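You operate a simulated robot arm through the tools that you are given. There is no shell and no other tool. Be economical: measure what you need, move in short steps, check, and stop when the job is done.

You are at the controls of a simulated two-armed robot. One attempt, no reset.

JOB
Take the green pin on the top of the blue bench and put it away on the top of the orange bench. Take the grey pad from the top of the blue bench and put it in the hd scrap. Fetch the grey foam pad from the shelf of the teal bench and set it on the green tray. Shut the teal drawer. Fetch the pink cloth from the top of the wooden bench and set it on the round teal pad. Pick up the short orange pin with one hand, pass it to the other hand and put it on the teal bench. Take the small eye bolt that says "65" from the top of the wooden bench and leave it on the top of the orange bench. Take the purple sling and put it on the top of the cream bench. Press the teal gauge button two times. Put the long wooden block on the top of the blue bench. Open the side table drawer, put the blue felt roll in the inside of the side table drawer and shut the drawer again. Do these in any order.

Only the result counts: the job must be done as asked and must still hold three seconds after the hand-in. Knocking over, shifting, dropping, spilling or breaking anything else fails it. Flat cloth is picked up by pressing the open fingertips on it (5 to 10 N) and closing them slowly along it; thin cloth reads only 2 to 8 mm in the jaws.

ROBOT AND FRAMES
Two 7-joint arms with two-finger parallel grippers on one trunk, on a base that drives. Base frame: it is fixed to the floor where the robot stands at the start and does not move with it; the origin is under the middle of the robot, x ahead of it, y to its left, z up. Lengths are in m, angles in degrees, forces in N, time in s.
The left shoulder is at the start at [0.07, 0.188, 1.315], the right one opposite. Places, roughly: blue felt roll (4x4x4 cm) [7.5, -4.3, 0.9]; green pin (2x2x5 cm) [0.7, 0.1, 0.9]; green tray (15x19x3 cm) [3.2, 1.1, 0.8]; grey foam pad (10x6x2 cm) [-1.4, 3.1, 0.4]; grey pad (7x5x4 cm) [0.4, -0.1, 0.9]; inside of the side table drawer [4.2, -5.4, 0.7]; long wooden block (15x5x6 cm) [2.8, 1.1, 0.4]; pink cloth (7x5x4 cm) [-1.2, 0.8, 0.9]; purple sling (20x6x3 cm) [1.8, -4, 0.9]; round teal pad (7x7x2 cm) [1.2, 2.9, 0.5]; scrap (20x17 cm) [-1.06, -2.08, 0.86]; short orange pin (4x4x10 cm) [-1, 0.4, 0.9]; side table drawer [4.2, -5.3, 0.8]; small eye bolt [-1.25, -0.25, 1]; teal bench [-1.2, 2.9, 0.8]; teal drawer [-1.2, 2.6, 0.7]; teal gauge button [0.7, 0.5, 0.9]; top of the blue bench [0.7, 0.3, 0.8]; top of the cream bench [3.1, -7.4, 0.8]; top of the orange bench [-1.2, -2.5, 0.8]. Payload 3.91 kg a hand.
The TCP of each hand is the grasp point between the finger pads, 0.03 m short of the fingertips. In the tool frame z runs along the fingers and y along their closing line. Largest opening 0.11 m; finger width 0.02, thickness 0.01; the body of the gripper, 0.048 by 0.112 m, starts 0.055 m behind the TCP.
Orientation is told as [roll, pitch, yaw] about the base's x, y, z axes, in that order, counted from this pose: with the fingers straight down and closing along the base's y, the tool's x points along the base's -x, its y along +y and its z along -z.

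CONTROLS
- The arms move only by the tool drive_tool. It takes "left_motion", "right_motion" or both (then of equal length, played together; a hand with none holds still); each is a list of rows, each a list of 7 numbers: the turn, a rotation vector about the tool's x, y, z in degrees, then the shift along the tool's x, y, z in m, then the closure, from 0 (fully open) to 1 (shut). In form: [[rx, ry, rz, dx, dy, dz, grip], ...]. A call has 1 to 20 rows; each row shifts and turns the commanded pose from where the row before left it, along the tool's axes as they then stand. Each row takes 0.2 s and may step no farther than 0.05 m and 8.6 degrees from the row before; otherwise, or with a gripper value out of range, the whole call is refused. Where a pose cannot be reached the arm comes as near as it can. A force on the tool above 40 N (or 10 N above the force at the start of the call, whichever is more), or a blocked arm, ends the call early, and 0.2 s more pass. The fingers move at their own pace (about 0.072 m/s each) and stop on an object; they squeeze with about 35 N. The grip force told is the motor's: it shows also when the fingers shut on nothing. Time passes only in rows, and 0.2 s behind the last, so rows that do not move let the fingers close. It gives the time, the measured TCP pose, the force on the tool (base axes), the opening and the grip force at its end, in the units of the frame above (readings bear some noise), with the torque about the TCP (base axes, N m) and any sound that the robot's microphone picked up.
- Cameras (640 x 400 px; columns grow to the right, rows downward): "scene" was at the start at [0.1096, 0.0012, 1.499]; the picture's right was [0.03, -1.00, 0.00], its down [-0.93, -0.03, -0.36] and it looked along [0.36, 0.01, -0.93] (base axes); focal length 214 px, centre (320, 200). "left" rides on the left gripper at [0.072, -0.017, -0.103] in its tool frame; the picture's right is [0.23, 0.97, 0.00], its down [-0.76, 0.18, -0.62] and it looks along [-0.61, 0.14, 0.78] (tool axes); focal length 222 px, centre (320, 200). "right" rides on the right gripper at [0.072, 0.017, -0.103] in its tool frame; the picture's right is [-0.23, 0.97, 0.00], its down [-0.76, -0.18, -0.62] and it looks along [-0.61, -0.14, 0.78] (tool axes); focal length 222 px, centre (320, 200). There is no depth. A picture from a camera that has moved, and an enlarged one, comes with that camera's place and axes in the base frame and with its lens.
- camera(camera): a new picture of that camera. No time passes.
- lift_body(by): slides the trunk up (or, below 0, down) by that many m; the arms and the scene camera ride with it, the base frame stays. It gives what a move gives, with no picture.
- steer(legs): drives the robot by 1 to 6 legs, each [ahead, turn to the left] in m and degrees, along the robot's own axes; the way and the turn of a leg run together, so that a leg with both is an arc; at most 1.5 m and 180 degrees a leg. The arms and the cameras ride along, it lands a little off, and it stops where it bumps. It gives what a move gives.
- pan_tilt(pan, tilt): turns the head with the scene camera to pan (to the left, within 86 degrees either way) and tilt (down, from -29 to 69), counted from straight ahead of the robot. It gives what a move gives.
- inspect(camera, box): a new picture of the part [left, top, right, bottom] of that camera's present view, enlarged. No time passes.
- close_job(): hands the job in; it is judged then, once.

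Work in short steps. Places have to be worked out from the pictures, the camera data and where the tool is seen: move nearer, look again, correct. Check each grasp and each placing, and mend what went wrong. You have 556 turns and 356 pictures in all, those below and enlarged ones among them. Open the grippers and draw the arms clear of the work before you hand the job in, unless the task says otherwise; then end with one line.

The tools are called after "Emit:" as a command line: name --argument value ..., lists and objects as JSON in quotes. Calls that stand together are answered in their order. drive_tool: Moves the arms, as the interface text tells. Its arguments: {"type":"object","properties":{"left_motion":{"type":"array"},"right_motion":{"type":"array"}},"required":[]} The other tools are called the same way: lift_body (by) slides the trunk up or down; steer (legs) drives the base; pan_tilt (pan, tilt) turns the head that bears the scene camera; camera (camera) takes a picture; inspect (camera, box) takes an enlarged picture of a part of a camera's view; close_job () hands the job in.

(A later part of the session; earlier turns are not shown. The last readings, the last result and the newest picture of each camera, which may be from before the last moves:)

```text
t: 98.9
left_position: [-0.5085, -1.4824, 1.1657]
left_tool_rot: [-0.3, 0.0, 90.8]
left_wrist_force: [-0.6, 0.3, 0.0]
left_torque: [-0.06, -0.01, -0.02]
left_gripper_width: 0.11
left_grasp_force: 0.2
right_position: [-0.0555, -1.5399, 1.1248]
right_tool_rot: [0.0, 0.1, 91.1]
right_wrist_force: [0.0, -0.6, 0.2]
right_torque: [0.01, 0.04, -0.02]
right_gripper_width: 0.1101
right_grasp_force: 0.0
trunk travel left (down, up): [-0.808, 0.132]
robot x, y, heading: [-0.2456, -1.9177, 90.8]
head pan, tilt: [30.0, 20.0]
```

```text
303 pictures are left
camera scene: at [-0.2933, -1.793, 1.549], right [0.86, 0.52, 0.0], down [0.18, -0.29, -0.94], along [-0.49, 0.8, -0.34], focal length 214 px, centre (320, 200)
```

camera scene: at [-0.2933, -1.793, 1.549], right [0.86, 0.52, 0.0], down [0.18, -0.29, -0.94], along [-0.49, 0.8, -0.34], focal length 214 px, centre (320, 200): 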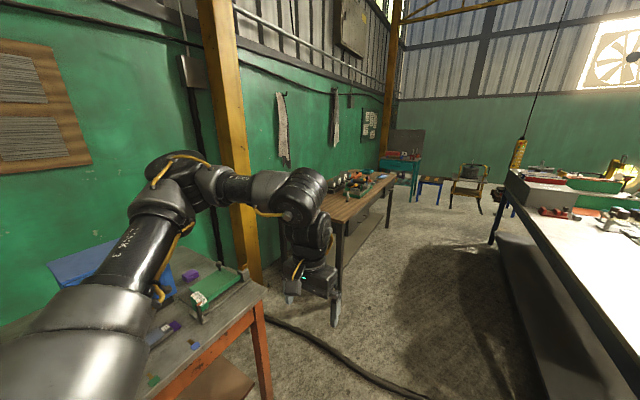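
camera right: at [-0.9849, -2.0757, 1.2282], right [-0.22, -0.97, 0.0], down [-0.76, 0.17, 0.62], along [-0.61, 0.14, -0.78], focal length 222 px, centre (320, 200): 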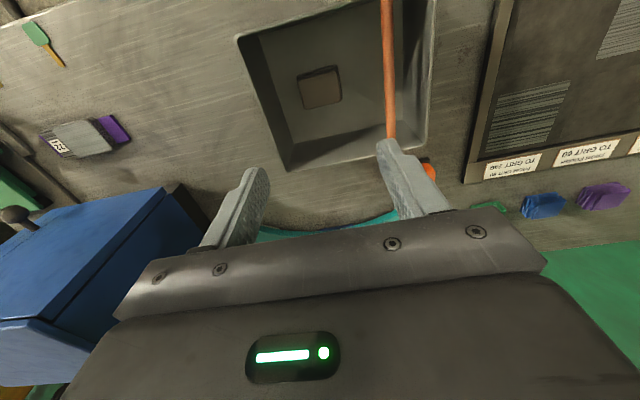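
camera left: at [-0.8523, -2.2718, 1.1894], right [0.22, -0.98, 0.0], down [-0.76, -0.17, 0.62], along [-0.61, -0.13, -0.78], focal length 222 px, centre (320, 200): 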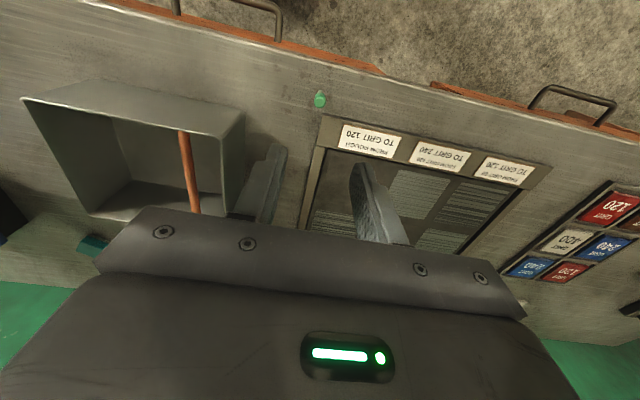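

Wooden bench front edge is at x≈-0.89, y -0.53..1.16. I drive to y≈-0.4 and turn to face it.

Emit:
steer --legs '[[1.48, 0], [0, 89]]'

Emit:
pan_tilt --pan 0 --tilt 35

Emit:
camera --camera "scene"

```text
t: 110.0
left_position: [-0.7167, -0.6947, 1.1649]
left_tool_rot: [-0.3, 0.1, 179.0]
left_wrist_force: [0.1, 0.2, -0.3]
left_torque: [0.01, 0.01, 0.03]
left_gripper_width: 0.1101
left_grasp_force: 0.1
right_position: [-0.6457, -0.2429, 1.1255]
right_tool_rot: [0.0, 0.1, 179.2]
right_wrist_force: [0.3, 0.3, -0.8]
right_torque: [0.01, 0.0, 0.02]
right_gripper_width: 0.1099
right_grasp_force: 0.0
trunk travel left (down, up): [-0.808, 0.132]
robot x, y, heading: [-0.2715, -0.4488, 179.2]
head pan, tilt: [30.0, 20.0]
```

```text
t: 110.9
left_position: [-0.7169, -0.6944, 1.1654]
left_tool_rot: [-0.4, 0.0, 178.8]
left_wrist_force: [1.3, -0.7, 0.0]
left_torque: [0.02, 0.0, 0.01]
left_gripper_width: 0.11
left_grasp_force: 0.1
right_position: [-0.6453, -0.242, 1.1246]
right_tool_rot: [0.0, 0.1, 179.2]
right_wrist_force: [0.5, 0.6, -0.1]
right_torque: [0.01, 0.0, 0.01]
right_gripper_width: 0.1101
right_grasp_force: 0.0
trunk travel left (down, up): [-0.808, 0.132]
robot x, y, heading: [-0.2713, -0.4465, 179.4]
head pan, tilt: [0.0, 35.0]
```

```text
302 pictures are left
camera scene: at [-0.404, -0.4465, 1.5253], right [0.01, 1.0, 0.0], down [0.57, -0.01, -0.82], along [-0.82, 0.01, -0.57], focal length 214 px, centre (320, 200)
```

scene: 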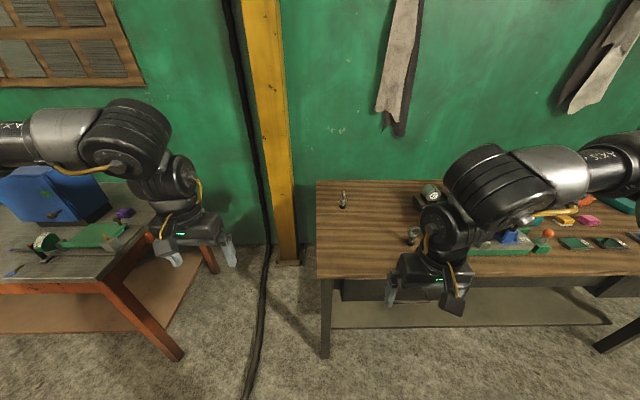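

I inspect the bench for eye bolts.

Emit:
inspect --camera "scene" --box '[310, 170, 470, 270]'

Emit:
inspect --camera "scene" --box '[320, 175, 368, 220]'

```text
4.00 times, centred on (390, 220) of scene
camera zoom: at [-0.404, -0.4465, 1.5253], right [0.01, 1.0, 0.0], down [0.57, -0.01, -0.82], along [-0.82, 0.01, -0.57], focal length 858 px, centre (40, 120)
```

zoom: 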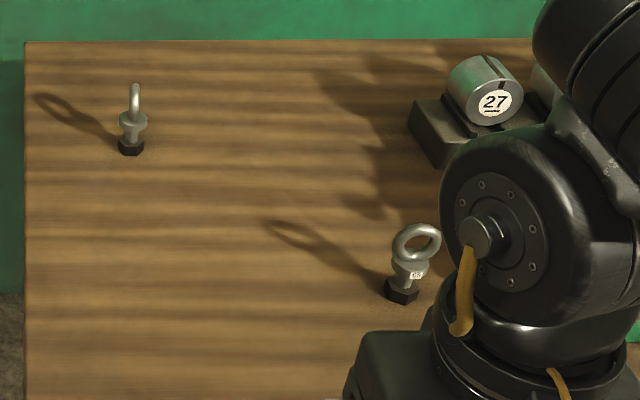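

```text
8.89 times, centred on (344, 198) of scene
camera zoom: at [-0.404, -0.4465, 1.5253], right [0.01, 1.0, 0.0], down [0.57, -0.01, -0.82], along [-0.82, 0.01, -0.57], focal length 1906 px, centre (107, 222)
```

zoom: 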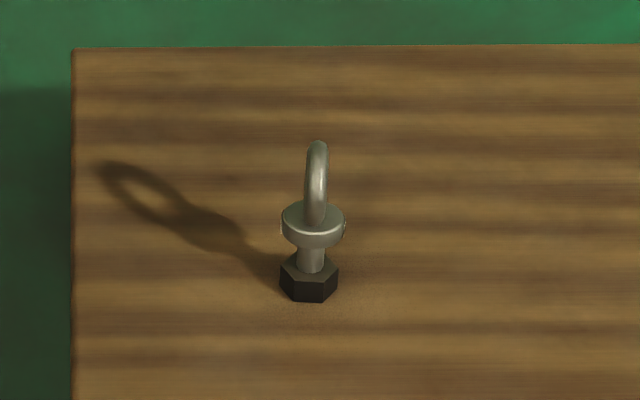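

Two eye bolts; I inspect the front one's label, zoomed harder.

Emit:
inspect --camera "scene" --box '[400, 220, 432, 240]'

Emit:
camera --camera "right"

```text
16.00 times, centred on (416, 230) of scene
camera zoom: at [-0.404, -0.4465, 1.5253], right [0.01, 1.0, 0.0], down [0.57, -0.01, -0.82], along [-0.82, 0.01, -0.57], focal length 3432 px, centre (-1216, -280)
```

zoom: 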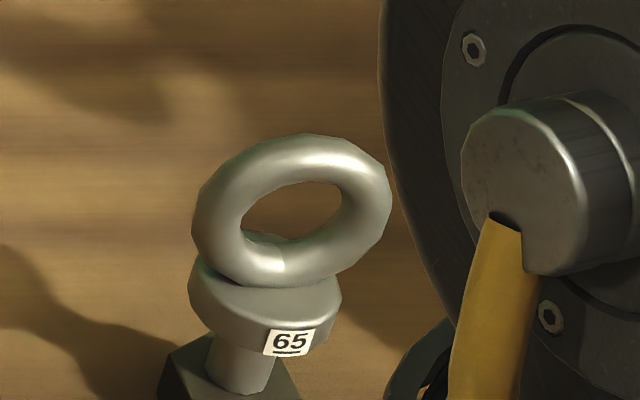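

```text
298 pictures are left
camera right: at [-0.5737, -0.2604, 1.2285], right [-0.24, -0.97, 0.0], down [-0.76, 0.19, 0.62], along [-0.6, 0.15, -0.78], focal length 222 px, centre (320, 200)
```

right: 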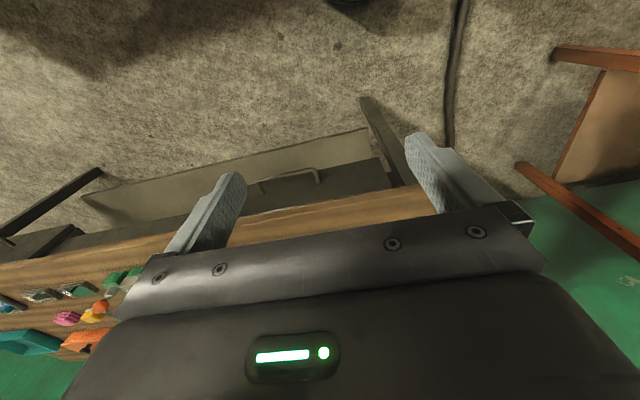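

The front one says 65. I want to see the rear one's label too, so I drive 0.28 m closer and use the hand cameras.

Emit:
steer --legs '[[0.28, 0]]'

Emit:
camera --camera "right"

Emit:
camera --camera "scene"

```text
t: 112.9
left_position: [-0.9979, -0.6895, 1.166]
left_tool_rot: [-0.4, 0.0, 178.8]
left_wrist_force: [-0.3, 0.5, -0.7]
left_torque: [-0.02, 0.0, 0.0]
left_gripper_width: 0.11
left_grasp_force: 0.0
right_position: [-0.9256, -0.2389, 1.1268]
right_tool_rot: [0.0, 0.0, 179.0]
right_wrist_force: [0.7, 1.4, 0.6]
right_torque: [-0.02, -0.01, 0.02]
right_gripper_width: 0.1102
right_grasp_force: 0.0
trunk travel left (down, up): [-0.808, 0.132]
robot x, y, heading: [-0.5517, -0.4475, 179.2]
head pan, tilt: [0.0, 35.0]
```

```text
297 pictures are left
camera right: at [-0.8534, -0.2561, 1.2289], right [-0.24, -0.97, 0.0], down [-0.76, 0.19, 0.62], along [-0.6, 0.15, -0.78], focal length 222 px, centre (320, 200)
```

right: 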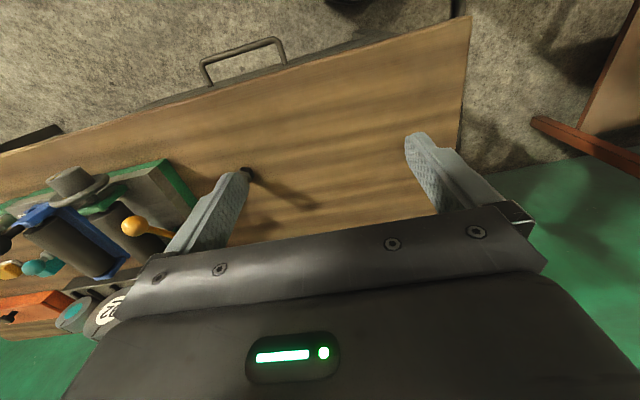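

```text
296 pictures are left
camera scene: at [-0.6837, -0.4424, 1.5254], right [0.01, 1.0, 0.0], down [0.57, -0.01, -0.82], along [-0.82, 0.01, -0.57], focal length 214 px, centre (320, 200)
```

scene: 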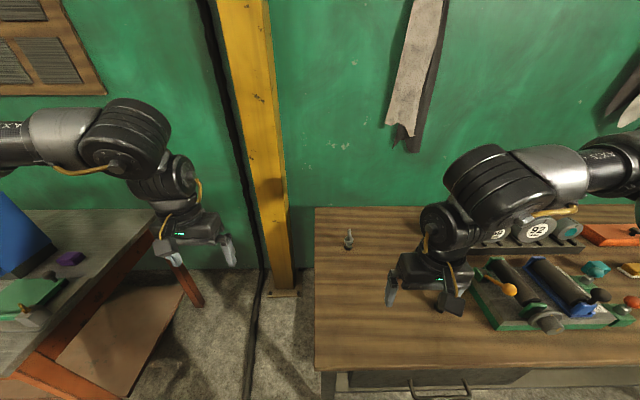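

I'll do the orange pin and cloth first and look back at the rear bolt from there. Back off and drive north along the aisle.

Emit:
steer --legs '[[-0.25, 0], [0, -89], [0.95, 0], [0, 89]]'

Emit:
pan_tilt --pan 40 --tilt 30

Emit:
camera --camera "scene"

```text
t: 126.8
left_position: [-0.7484, 0.2687, 1.1664]
left_tool_rot: [-0.2, 0.1, 177.4]
left_wrist_force: [-0.2, 0.5, 0.4]
left_torque: [0.01, 0.03, -0.03]
left_gripper_width: 0.1101
left_grasp_force: 0.1
right_position: [-0.6651, 0.717, 1.1254]
right_tool_rot: [-0.1, 0.1, 177.8]
right_wrist_force: [-0.5, -0.5, -0.4]
right_torque: [0.0, -0.02, 0.02]
right_gripper_width: 0.1099
right_grasp_force: 0.0
trunk travel left (down, up): [-0.808, 0.132]
robot x, y, heading: [-0.2935, 0.5056, 177.4]
head pan, tilt: [0.0, 35.0]
```

```text
t: 127.9
left_position: [-0.7486, 0.2688, 1.1651]
left_tool_rot: [-0.3, 0.1, 177.3]
left_wrist_force: [0.0, -0.6, -1.2]
left_torque: [-0.02, 0.02, 0.0]
left_gripper_width: 0.1098
left_grasp_force: 0.1
right_position: [-0.6642, 0.7179, 1.1246]
right_tool_rot: [0.0, 0.2, 177.7]
right_wrist_force: [-0.4, -0.7, -0.1]
right_torque: [0.0, 0.01, -0.02]
right_gripper_width: 0.11
right_grasp_force: 0.0
trunk travel left (down, up): [-0.808, 0.132]
robot x, y, heading: [-0.2929, 0.501, 177.7]
head pan, tilt: [40.0, 30.0]
```

```text
295 pictures are left
camera scene: at [-0.4123, 0.4488, 1.533], right [-0.61, 0.79, 0.0], down [0.4, 0.31, -0.87], along [-0.69, -0.53, -0.5], focal length 214 px, centre (320, 200)
```

scene: 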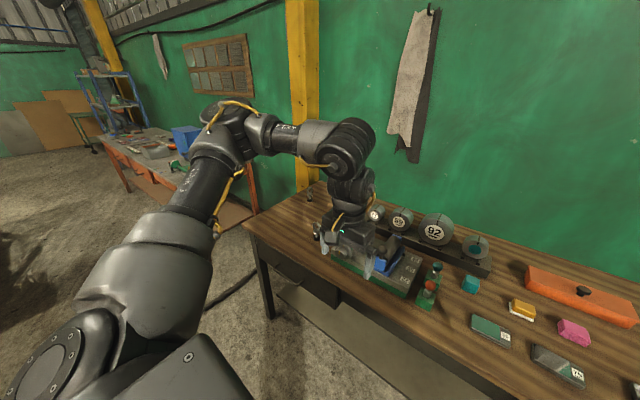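

Emit:
inspect --camera "scene" --box '[296, 180, 344, 210]'

Emit:
pan_tilt --pan 0 --tilt 35

Emit:
camera --camera "scene"

```text
13.33 times, centred on (320, 195) of scene
camera zoom: at [-0.4123, 0.4488, 1.533], right [-0.61, 0.79, 0.0], down [0.4, 0.31, -0.87], along [-0.69, -0.53, -0.5], focal length 2860 px, centre (320, 267)
```

zoom: 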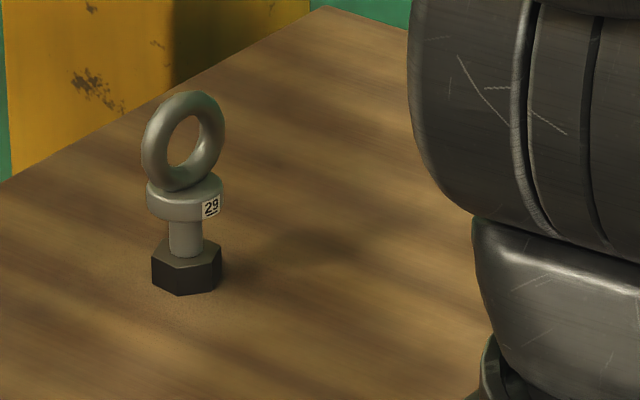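

```text
t: 128.9
left_position: [-0.7485, 0.268, 1.1663]
left_tool_rot: [-0.3, 0.1, 177.3]
left_wrist_force: [-0.2, 0.1, -0.3]
left_torque: [-0.06, 0.0, -0.02]
left_gripper_width: 0.1096
left_grasp_force: 0.0
right_position: [-0.6656, 0.7179, 1.1252]
right_tool_rot: [0.1, 0.1, 177.7]
right_wrist_force: [0.1, -0.1, 0.6]
right_torque: [-0.02, -0.01, 0.01]
right_gripper_width: 0.1098
right_grasp_force: 0.0
trunk travel left (down, up): [-0.808, 0.132]
robot x, y, heading: [-0.2921, 0.5004, 177.7]
head pan, tilt: [0.0, 35.0]
```

```text
293 pictures are left
camera scene: at [-0.4287, 0.5072, 1.5252], right [0.04, 1.0, 0.0], down [0.57, -0.02, -0.82], along [-0.82, 0.03, -0.57], focal length 214 px, centre (320, 200)
```

scene: 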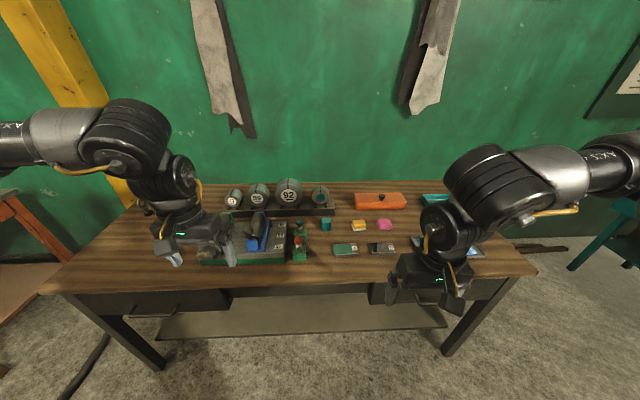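

The rear bolt says 29, so the front one (about [-1.04,-0.055]) is it. Now look for the orange pin and pink cloth.

Emit:
inspect --camera "scene" --box '[260, 200, 420, 290]'

Emit:
inspect --camera "scene" --box '[280, 215, 320, 265]'

```text
4.00 times, centred on (340, 245) of scene
camera zoom: at [-0.4287, 0.5072, 1.5252], right [0.04, 1.0, 0.0], down [0.57, -0.02, -0.82], along [-0.82, 0.03, -0.57], focal length 858 px, centre (240, 20)
```

zoom: 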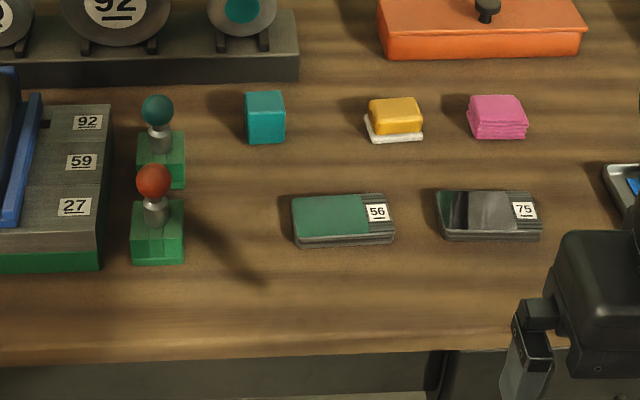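

```text
8.00 times, centred on (300, 240) of scene
camera zoom: at [-0.4287, 0.5072, 1.5252], right [0.04, 1.0, 0.0], down [0.57, -0.02, -0.82], along [-0.82, 0.03, -0.57], focal length 1716 px, centre (480, -120)
```

zoom: 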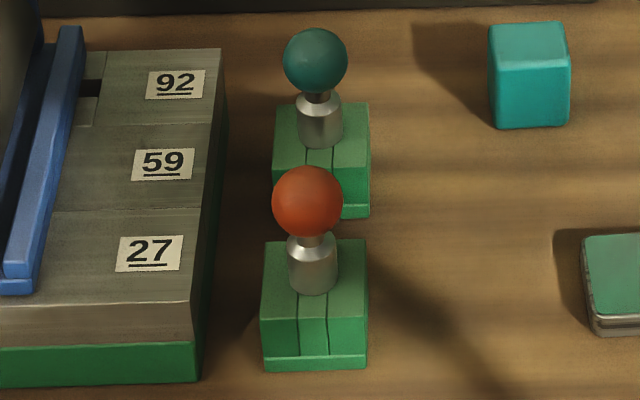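

The orange pin stands in a green block near [-1.01,0.447], ball at z≈0.94; the pink block near [-1.16,0.83] is the cloth. I drive 0.2 m ahead and turn 20° right, bringing the left hand above the pin.

Emit:
steer --legs '[[0.2, 0], [0, -20]]'

Emit:
camera --camera "left"

Emit:
camera --camera "scene"

```text
t: 131.6
left_position: [-0.9978, 0.4442, 1.1659]
left_tool_rot: [-0.4, 0.1, 157.4]
left_wrist_force: [-1.1, 0.6, 0.5]
left_torque: [0.01, 0.0, 0.0]
left_gripper_width: 0.1101
left_grasp_force: 0.1
right_position: [-0.7663, 0.8377, 1.1239]
right_tool_rot: [-0.1, 0.1, 157.6]
right_wrist_force: [0.0, 0.0, -0.2]
right_torque: [0.0, 0.0, -0.02]
right_gripper_width: 0.1101
right_grasp_force: 0.1
trunk travel left (down, up): [-0.808, 0.132]
robot x, y, heading: [-0.488, 0.5077, 158.0]
head pan, tilt: [0.0, 35.0]
```

```text
290 pictures are left
camera left: at [-0.9246, 0.4303, 1.2705], right [-0.16, -0.99, -0.01], down [-0.77, 0.13, 0.62], along [-0.61, 0.11, -0.78], focal length 222 px, centre (320, 200)
```

left: 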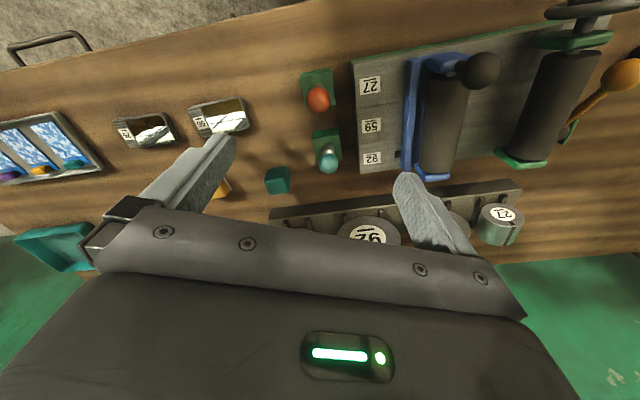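

```text
289 pictures are left
camera scene: at [-0.6151, 0.5603, 1.5253], right [0.38, 0.93, 0.0], down [0.53, -0.22, -0.82], along [-0.76, 0.31, -0.57], focal length 214 px, centre (320, 200)
```

scene: 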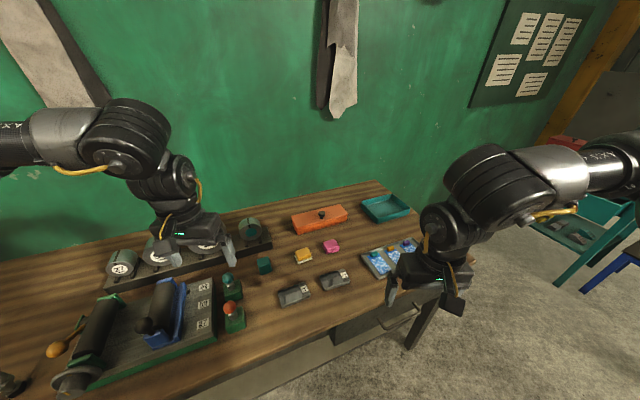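

Ball at about [-1.006,0.452,0.93]. I descend half open to z=1.0 and look.

Emit:
drive_tool --left_motion '[[0, 0, 0, -0.0105, -0.0043, 0.03, 0.4], [0, 0, 0, 0, 0, 0.04, 0.4], [0, 0, 0, 0, 0, 0.04, 0.4], [0, 0, 0, 0, 0, 0.04, 0.4], [0, 0, 0, 0, 0, 0.02, 0.4], [0, 0, 0, 0, 0, 0, 0.4]]'

Emit:
camera --camera "left"

```text
t: 133.0
left_position: [-1.0174, 0.4431, 1.0225]
left_tool_rot: [-0.5, 0.0, 157.4]
left_wrist_force: [0.2, 0.8, 0.8]
left_torque: [-0.01, 0.02, -0.01]
left_gripper_width: 0.0659
left_grasp_force: 0.1
left hand out of reach, approached as far as the arm can: row 3, 4, 5
right_position: [-0.7656, 0.8397, 1.1251]
right_tool_rot: [0.0, 0.1, 157.7]
right_wrist_force: [0.8, -0.2, -0.9]
right_torque: [-0.01, 0.02, -0.02]
right_gripper_width: 0.1102
right_grasp_force: 0.1
trunk travel left (down, up): [-0.808, 0.132]
robot x, y, heading: [-0.4931, 0.5093, 158.0]
head pan, tilt: [0.0, 35.0]
```

```text
288 pictures are left
camera left: at [-0.9435, 0.4303, 1.1283], right [-0.16, -0.99, -0.01], down [-0.77, 0.12, 0.62], along [-0.61, 0.11, -0.78], focal length 222 px, centre (320, 200)
```

left: 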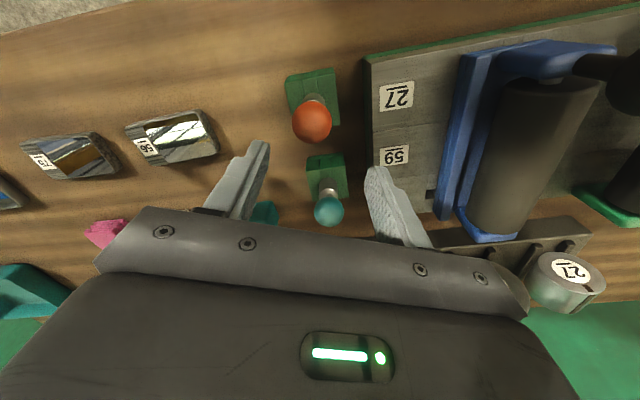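

The low reach is limited; I raise the hand 6 cm, centre it over the ball and use the trunk to lower.

Emit:
drive_tool --left_motion '[[0, 0, 0, 0, 0, -0.03, 0.4], [0, 0, 0, 0, 0, -0.03, 0.4], [0, 0, 0, 0.006, -0.0101, 0, 0.4], [0, 0, 0, 0, 0, 0, 0.4]]'

Emit:
lift_body --by -0.1

Emit:
camera --camera "left"

```text
t: 134.0
left_position: [-1.0103, 0.4486, 1.0841]
left_tool_rot: [-0.4, 0.2, 157.2]
left_wrist_force: [0.3, 0.3, 0.4]
left_torque: [-0.01, -0.02, -0.01]
left_gripper_width: 0.0659
left_grasp_force: 0.1
right_position: [-0.766, 0.8385, 1.1248]
right_tool_rot: [0.0, 0.1, 157.8]
right_wrist_force: [0.7, 0.1, -0.2]
right_torque: [-0.03, -0.01, -0.03]
right_gripper_width: 0.1099
right_grasp_force: 0.0
trunk travel left (down, up): [-0.808, 0.132]
robot x, y, heading: [-0.4931, 0.5134, 157.8]
head pan, tilt: [0.0, 35.0]
```

```text
t: 135.3
left_position: [-1.01, 0.4491, 0.9845]
left_tool_rot: [-0.4, 0.2, 157.1]
left_wrist_force: [-0.1, -0.2, -0.3]
left_torque: [0.0, 0.03, 0.01]
left_gripper_width: 0.0659
left_grasp_force: 0.0
right_position: [-0.7661, 0.8392, 1.0252]
right_tool_rot: [0.0, 0.2, 157.6]
right_wrist_force: [0.0, -0.2, -0.8]
right_torque: [0.03, -0.02, -0.02]
right_gripper_width: 0.11
right_grasp_force: 0.0
trunk travel left (down, up): [-0.708, 0.232]
robot x, y, heading: [-0.49, 0.5086, 157.5]
head pan, tilt: [0.0, 35.0]
```

```text
287 pictures are left
camera left: at [-0.9369, 0.4355, 1.089], right [-0.17, -0.99, -0.01], down [-0.77, 0.13, 0.62], along [-0.61, 0.11, -0.79], focal length 222 px, centre (320, 200)
```

left: 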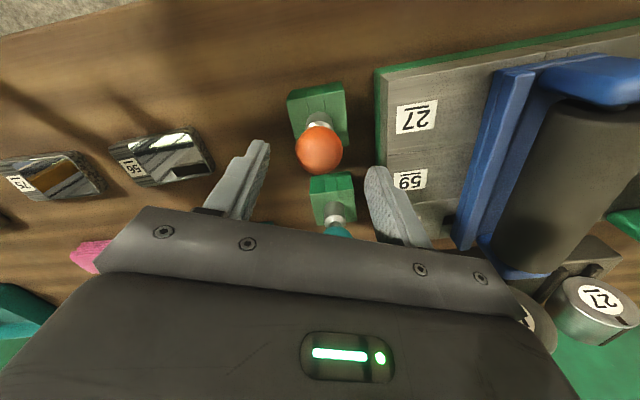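

Centred. Lower 4.8 cm to the ball's middle and close.

Emit:
lift_body --by -0.048

Emit:
drive_tool --left_motion '[[0, 0, 0, 0, 0, 0, 0.6], [0, 0, 0, 0, 0, 0, 0.8], [0, 0, 0, 0, 0, 0, 1], [0, 0, 0, 0, 0, 0, 1]]'

Emit:
camera --camera "left"

```text
t: 136.2
left_position: [-1.0105, 0.4489, 0.9362]
left_tool_rot: [-0.4, 0.2, 157.2]
left_wrist_force: [0.2, -0.4, 0.2]
left_torque: [-0.01, 0.0, -0.03]
left_gripper_width: 0.0658
left_grasp_force: 0.0
right_position: [-0.7661, 0.8388, 0.9774]
right_tool_rot: [0.0, 0.0, 157.7]
right_wrist_force: [1.1, -0.9, 0.1]
right_torque: [-0.02, 0.0, 0.01]
right_gripper_width: 0.1098
right_grasp_force: 0.1
trunk travel left (down, up): [-0.66, 0.28]
robot x, y, heading: [-0.4923, 0.5045, 158.0]
head pan, tilt: [0.0, 35.0]
```

```text
t: 137.2
left_position: [-1.009, 0.4497, 0.9368]
left_tool_rot: [-0.4, 0.2, 157.2]
left_wrist_force: [0.5, -0.6, 0.2]
left_torque: [0.01, -0.02, 0.0]
left_gripper_width: 0.0324
left_grasp_force: 34.5
right_position: [-0.7655, 0.8386, 0.9761]
right_tool_rot: [0.0, 0.2, 157.7]
right_wrist_force: [0.2, 0.9, 0.4]
right_torque: [0.0, -0.06, 0.0]
right_gripper_width: 0.1098
right_grasp_force: 0.1
trunk travel left (down, up): [-0.66, 0.28]
robot x, y, heading: [-0.4894, 0.5077, 157.5]
head pan, tilt: [0.0, 35.0]
```

```text
286 pictures are left
camera left: at [-0.9371, 0.4355, 1.0408], right [-0.17, -0.99, -0.01], down [-0.77, 0.13, 0.62], along [-0.61, 0.11, -0.79], focal length 222 px, centre (320, 200)
```

left: 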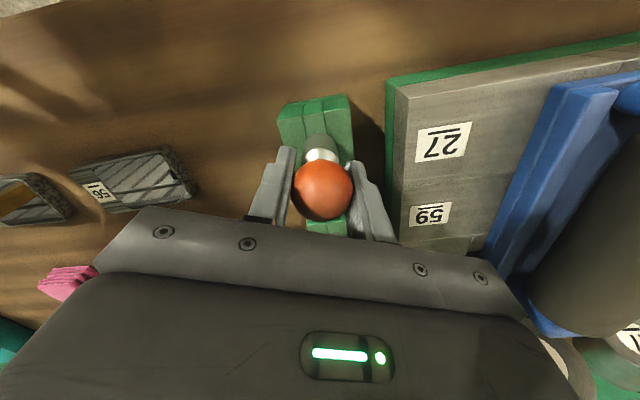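

Gripped at 3.2 cm. Lift slowly 4 cm and check.

Emit:
lift_body --by 0.04

Emit:
camera --camera "left"

```text
t: 138.1
left_position: [-1.0105, 0.4485, 0.9754]
left_tool_rot: [-0.4, 0.1, 157.2]
left_wrist_force: [0.9, -0.5, -1.3]
left_torque: [0.04, -0.02, 0.0]
left_gripper_width: 0.0323
left_grasp_force: 34.6
right_position: [-0.7659, 0.8404, 1.0159]
right_tool_rot: [0.0, 0.0, 157.7]
right_wrist_force: [0.5, 0.6, 0.1]
right_torque: [0.03, 0.0, 0.01]
right_gripper_width: 0.1099
right_grasp_force: 0.1
trunk travel left (down, up): [-0.7, 0.24]
robot x, y, heading: [-0.4922, 0.5077, 157.7]
head pan, tilt: [0.0, 35.0]
```

```text
285 pictures are left
camera left: at [-0.9376, 0.4357, 1.0806], right [-0.17, -0.99, -0.01], down [-0.78, 0.13, 0.62], along [-0.61, 0.11, -0.79], focal length 222 px, centre (320, 200)
```

left: 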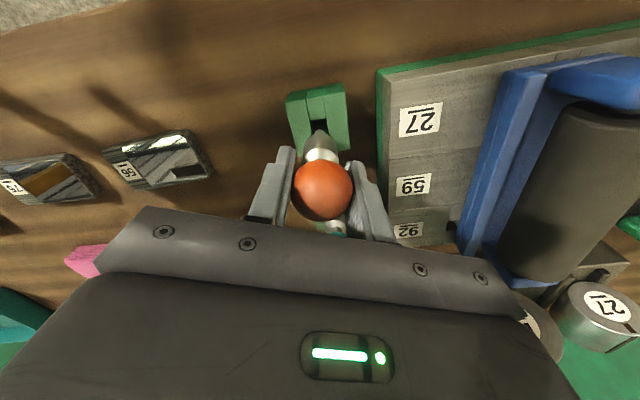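

Pin is out and its block stayed. I raise the trunk further, back off, and test how far inward each hand can go for the handover.

Emit:
lift_body --by 0.15

Emit:
steer --legs '[[-0.2, 0]]'

Emit:
drive_tool --right_motion '[[0, 0, 0, 0, 0.04, 0, 0], [0, 0, 0, 0, 0.04, 0, 0], [0, 0, 0, 0, 0.04, 0, 0], [0, 0, 0, 0, 0.04, 0, 0]]'

```text
t: 139.8
left_position: [-1.0108, 0.449, 1.126]
left_tool_rot: [-0.4, 0.2, 157.2]
left_wrist_force: [-0.7, 0.4, -0.1]
left_torque: [-0.03, 0.04, 0.01]
left_gripper_width: 0.0323
left_grasp_force: 35.3
right_position: [-0.7661, 0.8391, 1.1661]
right_tool_rot: [0.1, 0.1, 157.6]
right_wrist_force: [-0.1, 0.0, 0.1]
right_torque: [0.0, 0.01, -0.01]
right_gripper_width: 0.11
right_grasp_force: 0.0
trunk travel left (down, up): [-0.85, 0.09]
robot x, y, heading: [-0.4888, 0.5096, 157.7]
head pan, tilt: [0.0, 35.0]
```

```text
t: 141.4
left_position: [-0.826, 0.3742, 1.1247]
left_tool_rot: [-0.5, 0.4, 157.4]
left_wrist_force: [0.4, -1.2, -1.4]
left_torque: [0.0, -0.03, 0.0]
left_gripper_width: 0.0324
left_grasp_force: 35.2
right_position: [-0.584, 0.7635, 1.1672]
right_tool_rot: [0.0, 0.2, 157.8]
right_wrist_force: [0.4, -0.4, -0.4]
right_torque: [0.0, -0.01, -0.03]
right_gripper_width: 0.11
right_grasp_force: 0.0
trunk travel left (down, up): [-0.85, 0.09]
robot x, y, heading: [-0.3075, 0.4385, 158.2]
head pan, tilt: [0.0, 35.0]
```

```text
t: 142.4
left_position: [-0.8254, 0.3705, 1.1248]
left_tool_rot: [-0.5, 0.2, 157.4]
left_wrist_force: [0.2, -0.5, -0.4]
left_torque: [-0.02, -0.02, -0.01]
left_gripper_width: 0.0325
left_grasp_force: 34.8
right_position: [-0.6424, 0.612, 1.1667]
right_tool_rot: [-0.1, 0.1, 157.8]
right_wrist_force: [-1.4, -0.1, 0.3]
right_torque: [0.03, 0.0, -0.02]
right_gripper_width: 0.1099
right_grasp_force: 0.2
trunk travel left (down, up): [-0.85, 0.09]
robot x, y, heading: [-0.3073, 0.4306, 158.1]
head pan, tilt: [0.0, 35.0]
```

The right hand moves inward freely. I now pitch the left hand up so the pin points straight ahead, for the right hand to take it from above.

Emit:
drive_tool --left_motion '[[0, -7.5, 0, 0, 0, 0, 1], [0, -7.5, 0, 0, 0, 0, 1], [0, -7.5, 0, 0, 0, 0, 1], [0, -7.5, 0, 0, 0, 0, 1], [0, -7.5, 0, 0, 0, 0, 1], [0, -7.5, 0, 0, 0, 0, 1], [0, -7.5, 0, 0, 0, 0, 1], [0, -7.5, 0, 0, 0, 0, 1], [0, -7.5, 0, 0, 0, 0, 1], [0, -7.5, 0, 0, 0, 0, 1], [0, -7.5, 0, 0, 0, 0, 1], [0, -7.5, 0, 0, 0, 0, 1]]'

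Emit:
pan_tilt --pan 15 --tilt 45

Emit:
camera --camera "scene"

```text
t: 145.0
left_position: [-0.8425, 0.3619, 1.1288]
left_tool_rot: [-0.5, -10.8, 157.2]
left_wrist_force: [0.5, 0.6, -0.1]
left_torque: [0.01, 0.0, -0.02]
left_gripper_width: 0.0324
left_grasp_force: 35.4
left hand out of reach, approached as far as the arm can: row 1, 2, 3, 4, 5, 6, 7, 8, 9, 10, 11, 12
right_position: [-0.641, 0.6156, 1.1673]
right_tool_rot: [0.0, 0.1, 157.8]
right_wrist_force: [0.0, -0.9, 0.7]
right_torque: [0.02, 0.01, -0.01]
right_gripper_width: 0.11
right_grasp_force: 0.1
trunk travel left (down, up): [-0.85, 0.09]
robot x, y, heading: [-0.3096, 0.4334, 157.5]
head pan, tilt: [0.0, 35.0]
```

```text
t: 145.8
left_position: [-0.842, 0.3636, 1.1282]
left_tool_rot: [-0.6, -10.8, 157.1]
left_wrist_force: [-0.8, 0.3, -0.8]
left_torque: [0.05, -0.02, -0.02]
left_gripper_width: 0.0323
left_grasp_force: 35.1
right_position: [-0.6418, 0.6148, 1.1678]
right_tool_rot: [0.0, 0.1, 157.8]
right_wrist_force: [0.5, -0.2, 0.1]
right_torque: [-0.03, 0.01, 0.0]
right_gripper_width: 0.11
right_grasp_force: 0.1
trunk travel left (down, up): [-0.85, 0.09]
robot x, y, heading: [-0.3057, 0.4362, 158.1]
head pan, tilt: [15.0, 45.0]
```

```text
284 pictures are left
camera scene: at [-0.4292, 0.4629, 1.5524], right [0.12, 0.99, 0.0], down [0.7, -0.09, -0.71], along [-0.7, 0.09, -0.71], focal length 214 px, centre (320, 200)
```

scene: 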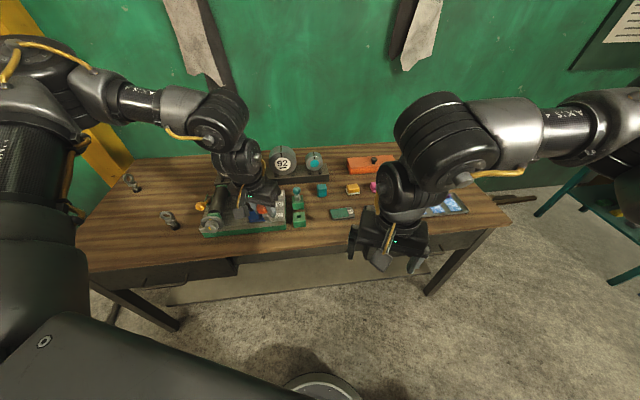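

The left arm is against its limit, but the right is free. So: left keeps the pin vertical, and the right turns to point forward-left horizontally and grips the shank below the left's fingertips. First set the rotations.

Emit:
drive_tool --left_motion '[[0, 5.4, 0, 0, 0, 0, 1], [0, 5.4, 0, 0, 0, 0, 1], [0, 0, 0, 0, 0, 0, 1], [0, 0, 0, 0, 0, 0, 1], [0, 0, 0, 0, 0, 0, 1], [0, 0, 0, 0, 0, 0, 1], [0, 0, 0, 0, 0, 0, 1], [0, 0, 0, 0, 0, 0, 1], [0, 0, 0, 0, 0, 0, 1]]' --right_motion '[[0, 0, -7.5, 0, 0, 0, 0.3], [0, 0, -7.5, 0, 0, 0, 0.3], [0, 0, -7.5, 0, 0, 0, 0.3], [0, 0, -7.5, 0, 0, 0, 0.3], [0, 0, -7.5, 0, 0, 0, 0.3], [0, 0, -7.5, 0, 0, 0, 0.3], [0, 0, -7.5, 0, 0, 0, 0.3], [0, 0, -7.5, 0, 0, 0, 0.3], [0, 0, 0, 0, 0, 0, 0.3]]'

Emit:
drive_tool --right_motion '[[0, -7.5, 0, 0, 0, 0, 0.3], [0, -7.5, 0, 0, 0, 0, 0.3], [0, -7.5, 0, 0, 0, 0, 0.3], [0, -7.5, 0, 0, 0, 0, 0.3], [0, -7.5, 0, 0, 0, 0, 0.3], [0, -7.5, 0, 0, 0, 0, 0.3], [0, -7.5, 0, 0, 0, 0, 0.3], [0, -7.5, 0, 0, 0, 0, 0.3], [0, -7.5, 0, 0, 0, 0, 0.3], [0, -7.5, 0, 0, 0, 0, 0.3], [0, -7.5, 0, 0, 0, 0, 0.3], [0, -7.5, 0, 0, 0, 0, 0.3], [0, 0, 0, 0, 0, 0, 0.3]]'

Emit:
camera --camera "scene"

```text
t: 147.8
left_position: [-0.8413, 0.3632, 1.1289]
left_tool_rot: [-0.6, 0.0, 157.1]
left_wrist_force: [-0.1, 0.5, -0.9]
left_torque: [0.01, 0.02, -0.03]
left_gripper_width: 0.0323
left_grasp_force: 34.7
right_position: [-0.6253, 0.5755, 1.1558]
right_tool_rot: [0.6, 1.2, -169.5]
right_wrist_force: [-0.1, 0.8, 0.1]
right_torque: [-0.03, 0.02, 0.02]
right_gripper_width: 0.077
right_grasp_force: 0.2
right hand out of reach, approached as far as the arm can: row 3, 4, 5, 6, 7, 8
trunk travel left (down, up): [-0.85, 0.09]
robot x, y, heading: [-0.3058, 0.436, 157.8]
head pan, tilt: [15.0, 45.0]
```

```text
t: 150.6
left_position: [-0.8421, 0.3615, 1.1271]
left_tool_rot: [-0.5, -0.1, 157.1]
left_wrist_force: [-0.1, 0.5, -0.2]
left_torque: [0.02, -0.02, -0.03]
left_gripper_width: 0.0323
left_grasp_force: 34.9
right_position: [-0.7121, 0.5907, 1.1882]
right_tool_rot: [3.8, -61.8, -173.6]
right_wrist_force: [-0.2, 0.4, -0.5]
right_torque: [-0.03, -0.01, 0.0]
right_gripper_width: 0.0772
right_grasp_force: 0.1
right hand out of reach, approached as far as the arm can: row 5, 6, 7, 8, 9, 10, 11, 12
trunk travel left (down, up): [-0.85, 0.09]
robot x, y, heading: [-0.3111, 0.4372, 157.9]
head pan, tilt: [15.0, 45.0]
```

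```text
283 pictures are left
camera scene: at [-0.4298, 0.4624, 1.5523], right [0.12, 0.99, 0.0], down [0.7, -0.09, -0.71], along [-0.7, 0.09, -0.71], focal length 214 px, centre (320, 200)
```

scene: 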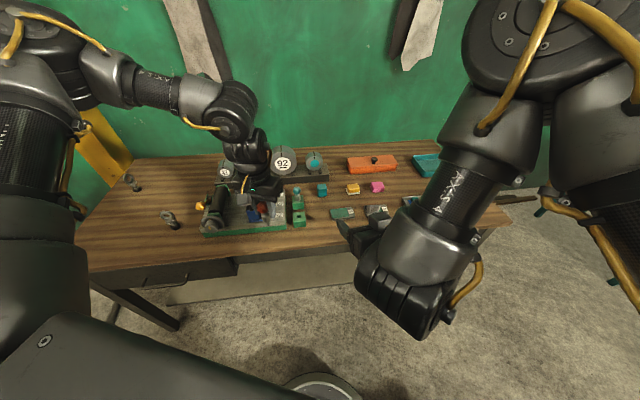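

The right hand is pitched 62° now. I move it to about 10 cm behind the pin's shank.

Emit:
drive_tool --right_motion '[[0, 0, 0, 0.0123, 0.0354, 0.0169, 0.3], [0, 0, 0, 0.0123, 0.0354, 0.0169, 0.3], [0, 0, 0, 0.0123, 0.0354, 0.0169, 0.3], [0, 0, 0, 0.0123, 0.0354, 0.0169, 0.3], [0, 0, 0, 0.0123, 0.0354, 0.0169, 0.3], [0, 0, 0, 0.0123, 0.0354, 0.0169, 0.3], [0, 0, 0, 0, 0, 0, 0.3]]'

Emit:
camera --camera "scene"

Emit:
camera --camera "right"

```text
t: 152.2
left_position: [-0.8422, 0.3621, 1.1281]
left_tool_rot: [-0.5, 0.0, 157.0]
left_wrist_force: [0.2, 0.8, -0.6]
left_torque: [0.04, 0.01, 0.0]
left_gripper_width: 0.0325
left_grasp_force: 34.9
right_position: [-0.7792, 0.4125, 1.0944]
right_tool_rot: [2.5, -62.1, -171.5]
right_wrist_force: [0.0, -0.2, -0.3]
right_torque: [0.0, 0.01, 0.03]
right_gripper_width: 0.0769
right_grasp_force: 0.0
right hand out of reach, approached as far as the arm can: row 1, 2, 3, 4, 5, 6
trunk travel left (down, up): [-0.85, 0.09]
robot x, y, heading: [-0.3035, 0.4372, 157.8]
head pan, tilt: [15.0, 45.0]
```

```text
282 pictures are left
camera scene: at [-0.4286, 0.4628, 1.5524], right [0.12, 0.99, 0.0], down [0.7, -0.09, -0.71], along [-0.7, 0.09, -0.71], focal length 214 px, centre (320, 200)
```

scene: 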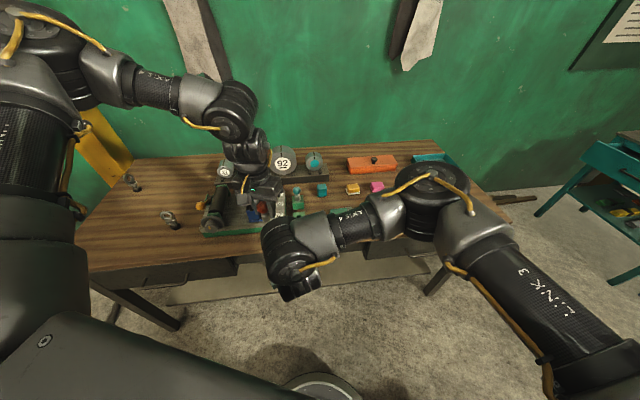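

```text
281 pictures are left
camera right: at [-0.6529, 0.418, 1.0793], right [0.07, -0.97, 0.22], down [0.15, 0.23, 0.96], along [-0.99, -0.04, 0.17], focal length 222 px, centre (320, 200)
```

right: 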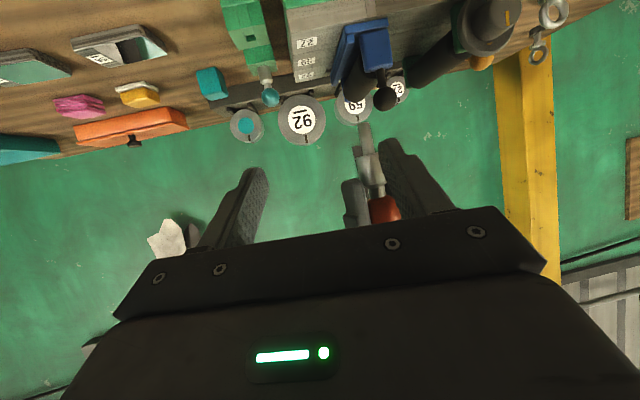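

I shift the right hand 4 cm sideways and 3 cm down to line up with the shank.

Emit:
drive_tool --right_motion '[[0, 0, 0, 0.0132, 0, 0.007, 0.3], [0, 0, 0, 0.0132, 0.01, 0.007, 0.3], [0, 0, 0, 0, 0.03, 0, 0.3], [0, 0, 0, 0, 0, 0, 0.3]]'

Emit:
camera --camera "right"

Emit:
camera --camera "left"

```text
t: 153.2
left_position: [-0.8429, 0.3624, 1.1282]
left_tool_rot: [-0.6, -0.1, 157.1]
left_wrist_force: [0.5, 0.8, -1.7]
left_torque: [-0.01, 0.03, -0.03]
left_gripper_width: 0.0323
left_grasp_force: 35.3
right_position: [-0.7685, 0.4132, 1.0676]
right_tool_rot: [2.4, -62.1, -171.2]
right_wrist_force: [-0.3, 0.3, 0.2]
right_torque: [0.03, -0.02, -0.01]
right_gripper_width: 0.0771
right_grasp_force: 0.0
right hand out of reach, approached as far as the arm can: row 1, 2, 3
trunk travel left (down, up): [-0.85, 0.09]
robot x, y, heading: [-0.3041, 0.4335, 157.9]
head pan, tilt: [15.0, 45.0]
```

```text
280 pictures are left
camera right: at [-0.6428, 0.4191, 1.0527], right [0.08, -0.97, 0.22], down [0.15, 0.23, 0.96], along [-0.98, -0.04, 0.17], focal length 222 px, centre (320, 200)
```

right: 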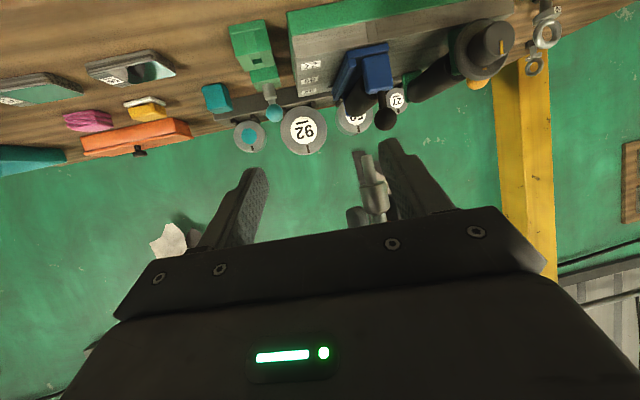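

```text
279 pictures are left
camera left: at [-0.7691, 0.3485, 1.233], right [-0.17, -0.99, -0.01], down [-0.77, 0.13, 0.62], along [-0.61, 0.11, -0.78], focal length 222 px, centre (320, 200)
```

left: 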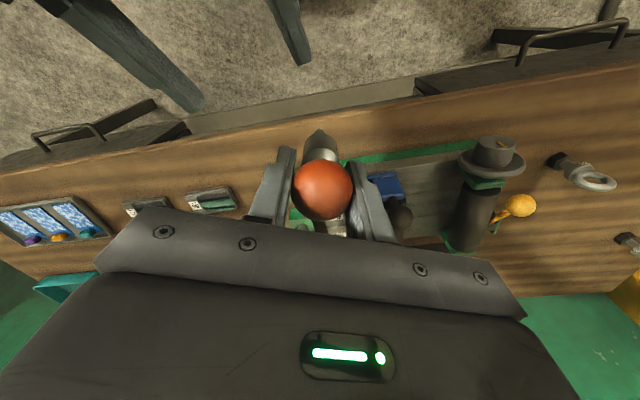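

The right hand is at a limit sideways. I try yawing it further left, which moves its wrist outward.

Emit:
drive_tool --right_motion '[[-6.2, 0, -3.3, 0, 0, 0, 0.3], [-6.2, 0, -3.3, 0, 0, 0, 0.3], [-6.2, 0, -3.3, 0, 0, 0, 0.3], [-6.2, 0, -3.3, 0, 0, 0, 0.3], [0, 0, 0, 0, 0, 0, 0.3]]'

```text
t: 154.4
left_position: [-0.8423, 0.3629, 1.1282]
left_tool_rot: [-0.6, 0.0, 157.1]
left_wrist_force: [-0.2, -1.0, -0.3]
left_torque: [-0.01, 0.01, 0.02]
left_gripper_width: 0.0324
left_grasp_force: 35.0
right_position: [-0.7556, 0.4276, 1.0807]
right_tool_rot: [1.7, -62.3, -164.1]
right_wrist_force: [0.6, 0.1, 0.7]
right_torque: [-0.01, 0.04, 0.0]
right_gripper_width: 0.077
right_grasp_force: 0.0
right hand out of reach, approached as far as the arm can: row 1, 2, 3, 4
trunk travel left (down, up): [-0.85, 0.09]
robot x, y, heading: [-0.3011, 0.436, 157.8]
head pan, tilt: [15.0, 45.0]
```

That's a wrist limit. New plan: left rolls so that the pin points to the right, and the right hand comes tool-down with its closing line turned 90°. First I withdraw and re-orient the right hand.

Emit:
drive_tool --right_motion '[[0, 0, 0, 0, -0.03, -0.03, 0.3], [0, 0, 0, 0, -0.04, -0.01, 0.3], [0, 7.8, 0, 0, -0.03, 0, 0.3], [0, 7.8, 0, 0, -0.03, 0, 0.3], [0, 7.8, 0, 0, 0, 0, 0.3], [0, 7.8, 0, 0, 0, 0, 0.3], [0, 7.8, 0, 0, 0, 0, 0.3], [0, 7.8, 0, 0, 0, 0, 0.3], [0, 7.8, 0, 0, 0, 0, 0.3], [0, 7.8, 0, 0, 0, 0, 0.3], [0, 0, 0, 0, 0, 0, 0.3]]'

Emit:
drive_tool --right_motion '[[0, 0, 8, 0, 0, 0, 0.3], [0, 0, 8, 0, 0, 0, 0.3], [0, 0, 8, 0, 0, 0, 0.3], [0, 0, 8, 0, 0, 0, 0.3], [0, 0, 8, 0, 0, 0, 0.3], [0, 0, 8, 0, 0, 0, 0.3], [0, 0, 8, 0, 0, 0, 0.3], [0, 0, 8, 0, 0, 0, 0.3], [0, 0, 8, 0, 0, 0, 0.3], [0, 0, 8, 0, 0, 0, 0.3], [0, 0, 8, 0, 0, 0, 0.3], [0, 0, 8, 0, 0, 0, 0.3], [0, 0, 8, 0, 0, 0, 0.3], [0, 0, 8, 0, 0, 0, 0.3], [0, 0, 8, 0, 0, 0, 0.3], [0, 0, 0, 0, 0, 0, 0.3]]'

Emit:
camera --camera "scene"

```text
t: 155.8
left_position: [-0.8423, 0.3613, 1.1288]
left_tool_rot: [-0.5, 0.0, 157.0]
left_wrist_force: [0.5, 0.2, 0.1]
left_torque: [0.0, 0.02, 0.0]
left_gripper_width: 0.0322
left_grasp_force: 34.7
right_position: [-0.7137, 0.5126, 1.105]
right_tool_rot: [10.6, -35.0, -172.7]
right_wrist_force: [-0.2, -0.4, -0.2]
right_torque: [0.01, -0.02, 0.0]
right_gripper_width: 0.0768
right_grasp_force: 0.0
right hand out of reach, approached as far as the arm can: row 3, 4, 5, 6
trunk travel left (down, up): [-0.85, 0.09]
robot x, y, heading: [-0.3075, 0.4345, 158.1]
head pan, tilt: [15.0, 45.0]
stopped in row 6 (right hand): the arm was blocked; the commanded pose is now the measured one
```

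```text
t: 159.2
left_position: [-0.8423, 0.3635, 1.128]
left_tool_rot: [-0.5, 0.0, 157.0]
left_wrist_force: [0.0, 0.2, -0.4]
left_torque: [-0.01, -0.03, -0.01]
left_gripper_width: 0.0322
left_grasp_force: 35.5
right_position: [-0.7126, 0.5121, 1.104]
right_tool_rot: [27.7, 24.6, 77.2]
right_wrist_force: [0.1, 0.4, -0.7]
right_torque: [0.0, -0.06, 0.03]
right_gripper_width: 0.077
right_grasp_force: 0.2
trunk travel left (down, up): [-0.85, 0.09]
robot x, y, heading: [-0.3046, 0.4358, 158.0]
head pan, tilt: [15.0, 45.0]
```

```text
278 pictures are left
camera scene: at [-0.4292, 0.4627, 1.5524], right [0.12, 0.99, 0.0], down [0.7, -0.09, -0.71], along [-0.7, 0.09, -0.71], focal length 214 px, centre (320, 200)
```

scene: 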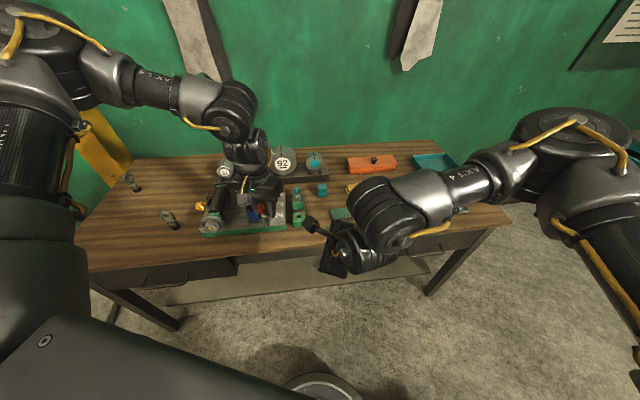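

I bring the right tool back to straight down.

Emit:
drive_tool --right_motion '[[5.2, -5.1, 0, 0, 0, 0, 0.3], [5.2, -5.1, 0, 0, 0, 0, 0.3], [5.2, -5.1, 0, 0, 0, 0, 0.3], [5.2, -5.1, 0, 0, 0, 0, 0.3], [5.2, -5.1, 0, 0, 0, 0, 0.3], [0, 0, 0, 0, 0, 0, 0.3]]'

Emit:
drive_tool --left_motion '[[7.5, 0, 0, 0, 0, 0, 1], [7.5, 0, 0, 0, 0, 0, 1], [7.5, 0, 0, 0, 0, 0, 1], [7.5, 0, 0, 0, 0, 0, 1], [7.5, 0, 0, 0, 0, 0, 1], [7.5, 0, 0, 0, 0, 0, 1], [0, 0, 0, 0, 0, 0, 1]]'

Emit:
camera --camera "scene"

```text
t: 160.6
left_position: [-0.8429, 0.364, 1.1283]
left_tool_rot: [-0.5, 0.0, 157.1]
left_wrist_force: [0.2, 0.2, 0.1]
left_torque: [-0.03, 0.01, -0.02]
left_gripper_width: 0.0326
left_grasp_force: 34.9
right_position: [-0.7129, 0.5134, 1.105]
right_tool_rot: [-0.1, -0.1, 71.0]
right_wrist_force: [-0.6, -0.6, 0.3]
right_torque: [0.04, -0.02, -0.01]
right_gripper_width: 0.0768
right_grasp_force: 0.1
trunk travel left (down, up): [-0.85, 0.09]
robot x, y, heading: [-0.3036, 0.4336, 158.0]
head pan, tilt: [15.0, 45.0]
```

```text
t: 162.2
left_position: [-0.8423, 0.3627, 1.1273]
left_tool_rot: [-45.6, -0.1, 157.1]
left_wrist_force: [0.6, -1.0, 0.1]
left_torque: [-0.02, -0.01, -0.05]
left_gripper_width: 0.0325
left_grasp_force: 34.8
right_position: [-0.7121, 0.5123, 1.1039]
right_tool_rot: [0.1, 0.0, 71.0]
right_wrist_force: [0.6, 0.3, -0.5]
right_torque: [-0.05, 0.01, -0.01]
right_gripper_width: 0.0768
right_grasp_force: 0.0
trunk travel left (down, up): [-0.85, 0.09]
robot x, y, heading: [-0.3038, 0.4348, 157.8]
head pan, tilt: [15.0, 45.0]
```

```text
277 pictures are left
camera scene: at [-0.4291, 0.463, 1.5524], right [0.12, 0.99, 0.0], down [0.7, -0.09, -0.71], along [-0.7, 0.09, -0.71], focal length 214 px, centre (320, 200)
```

scene: 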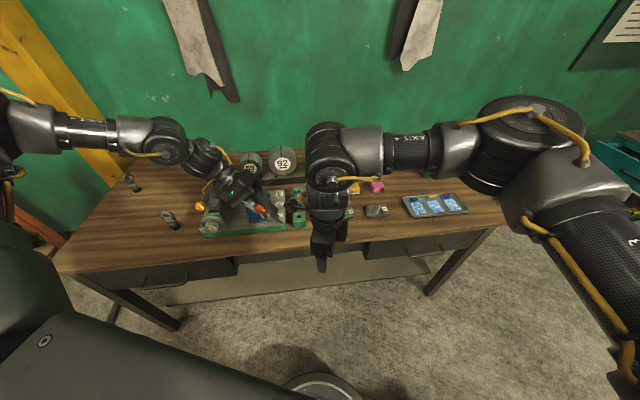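

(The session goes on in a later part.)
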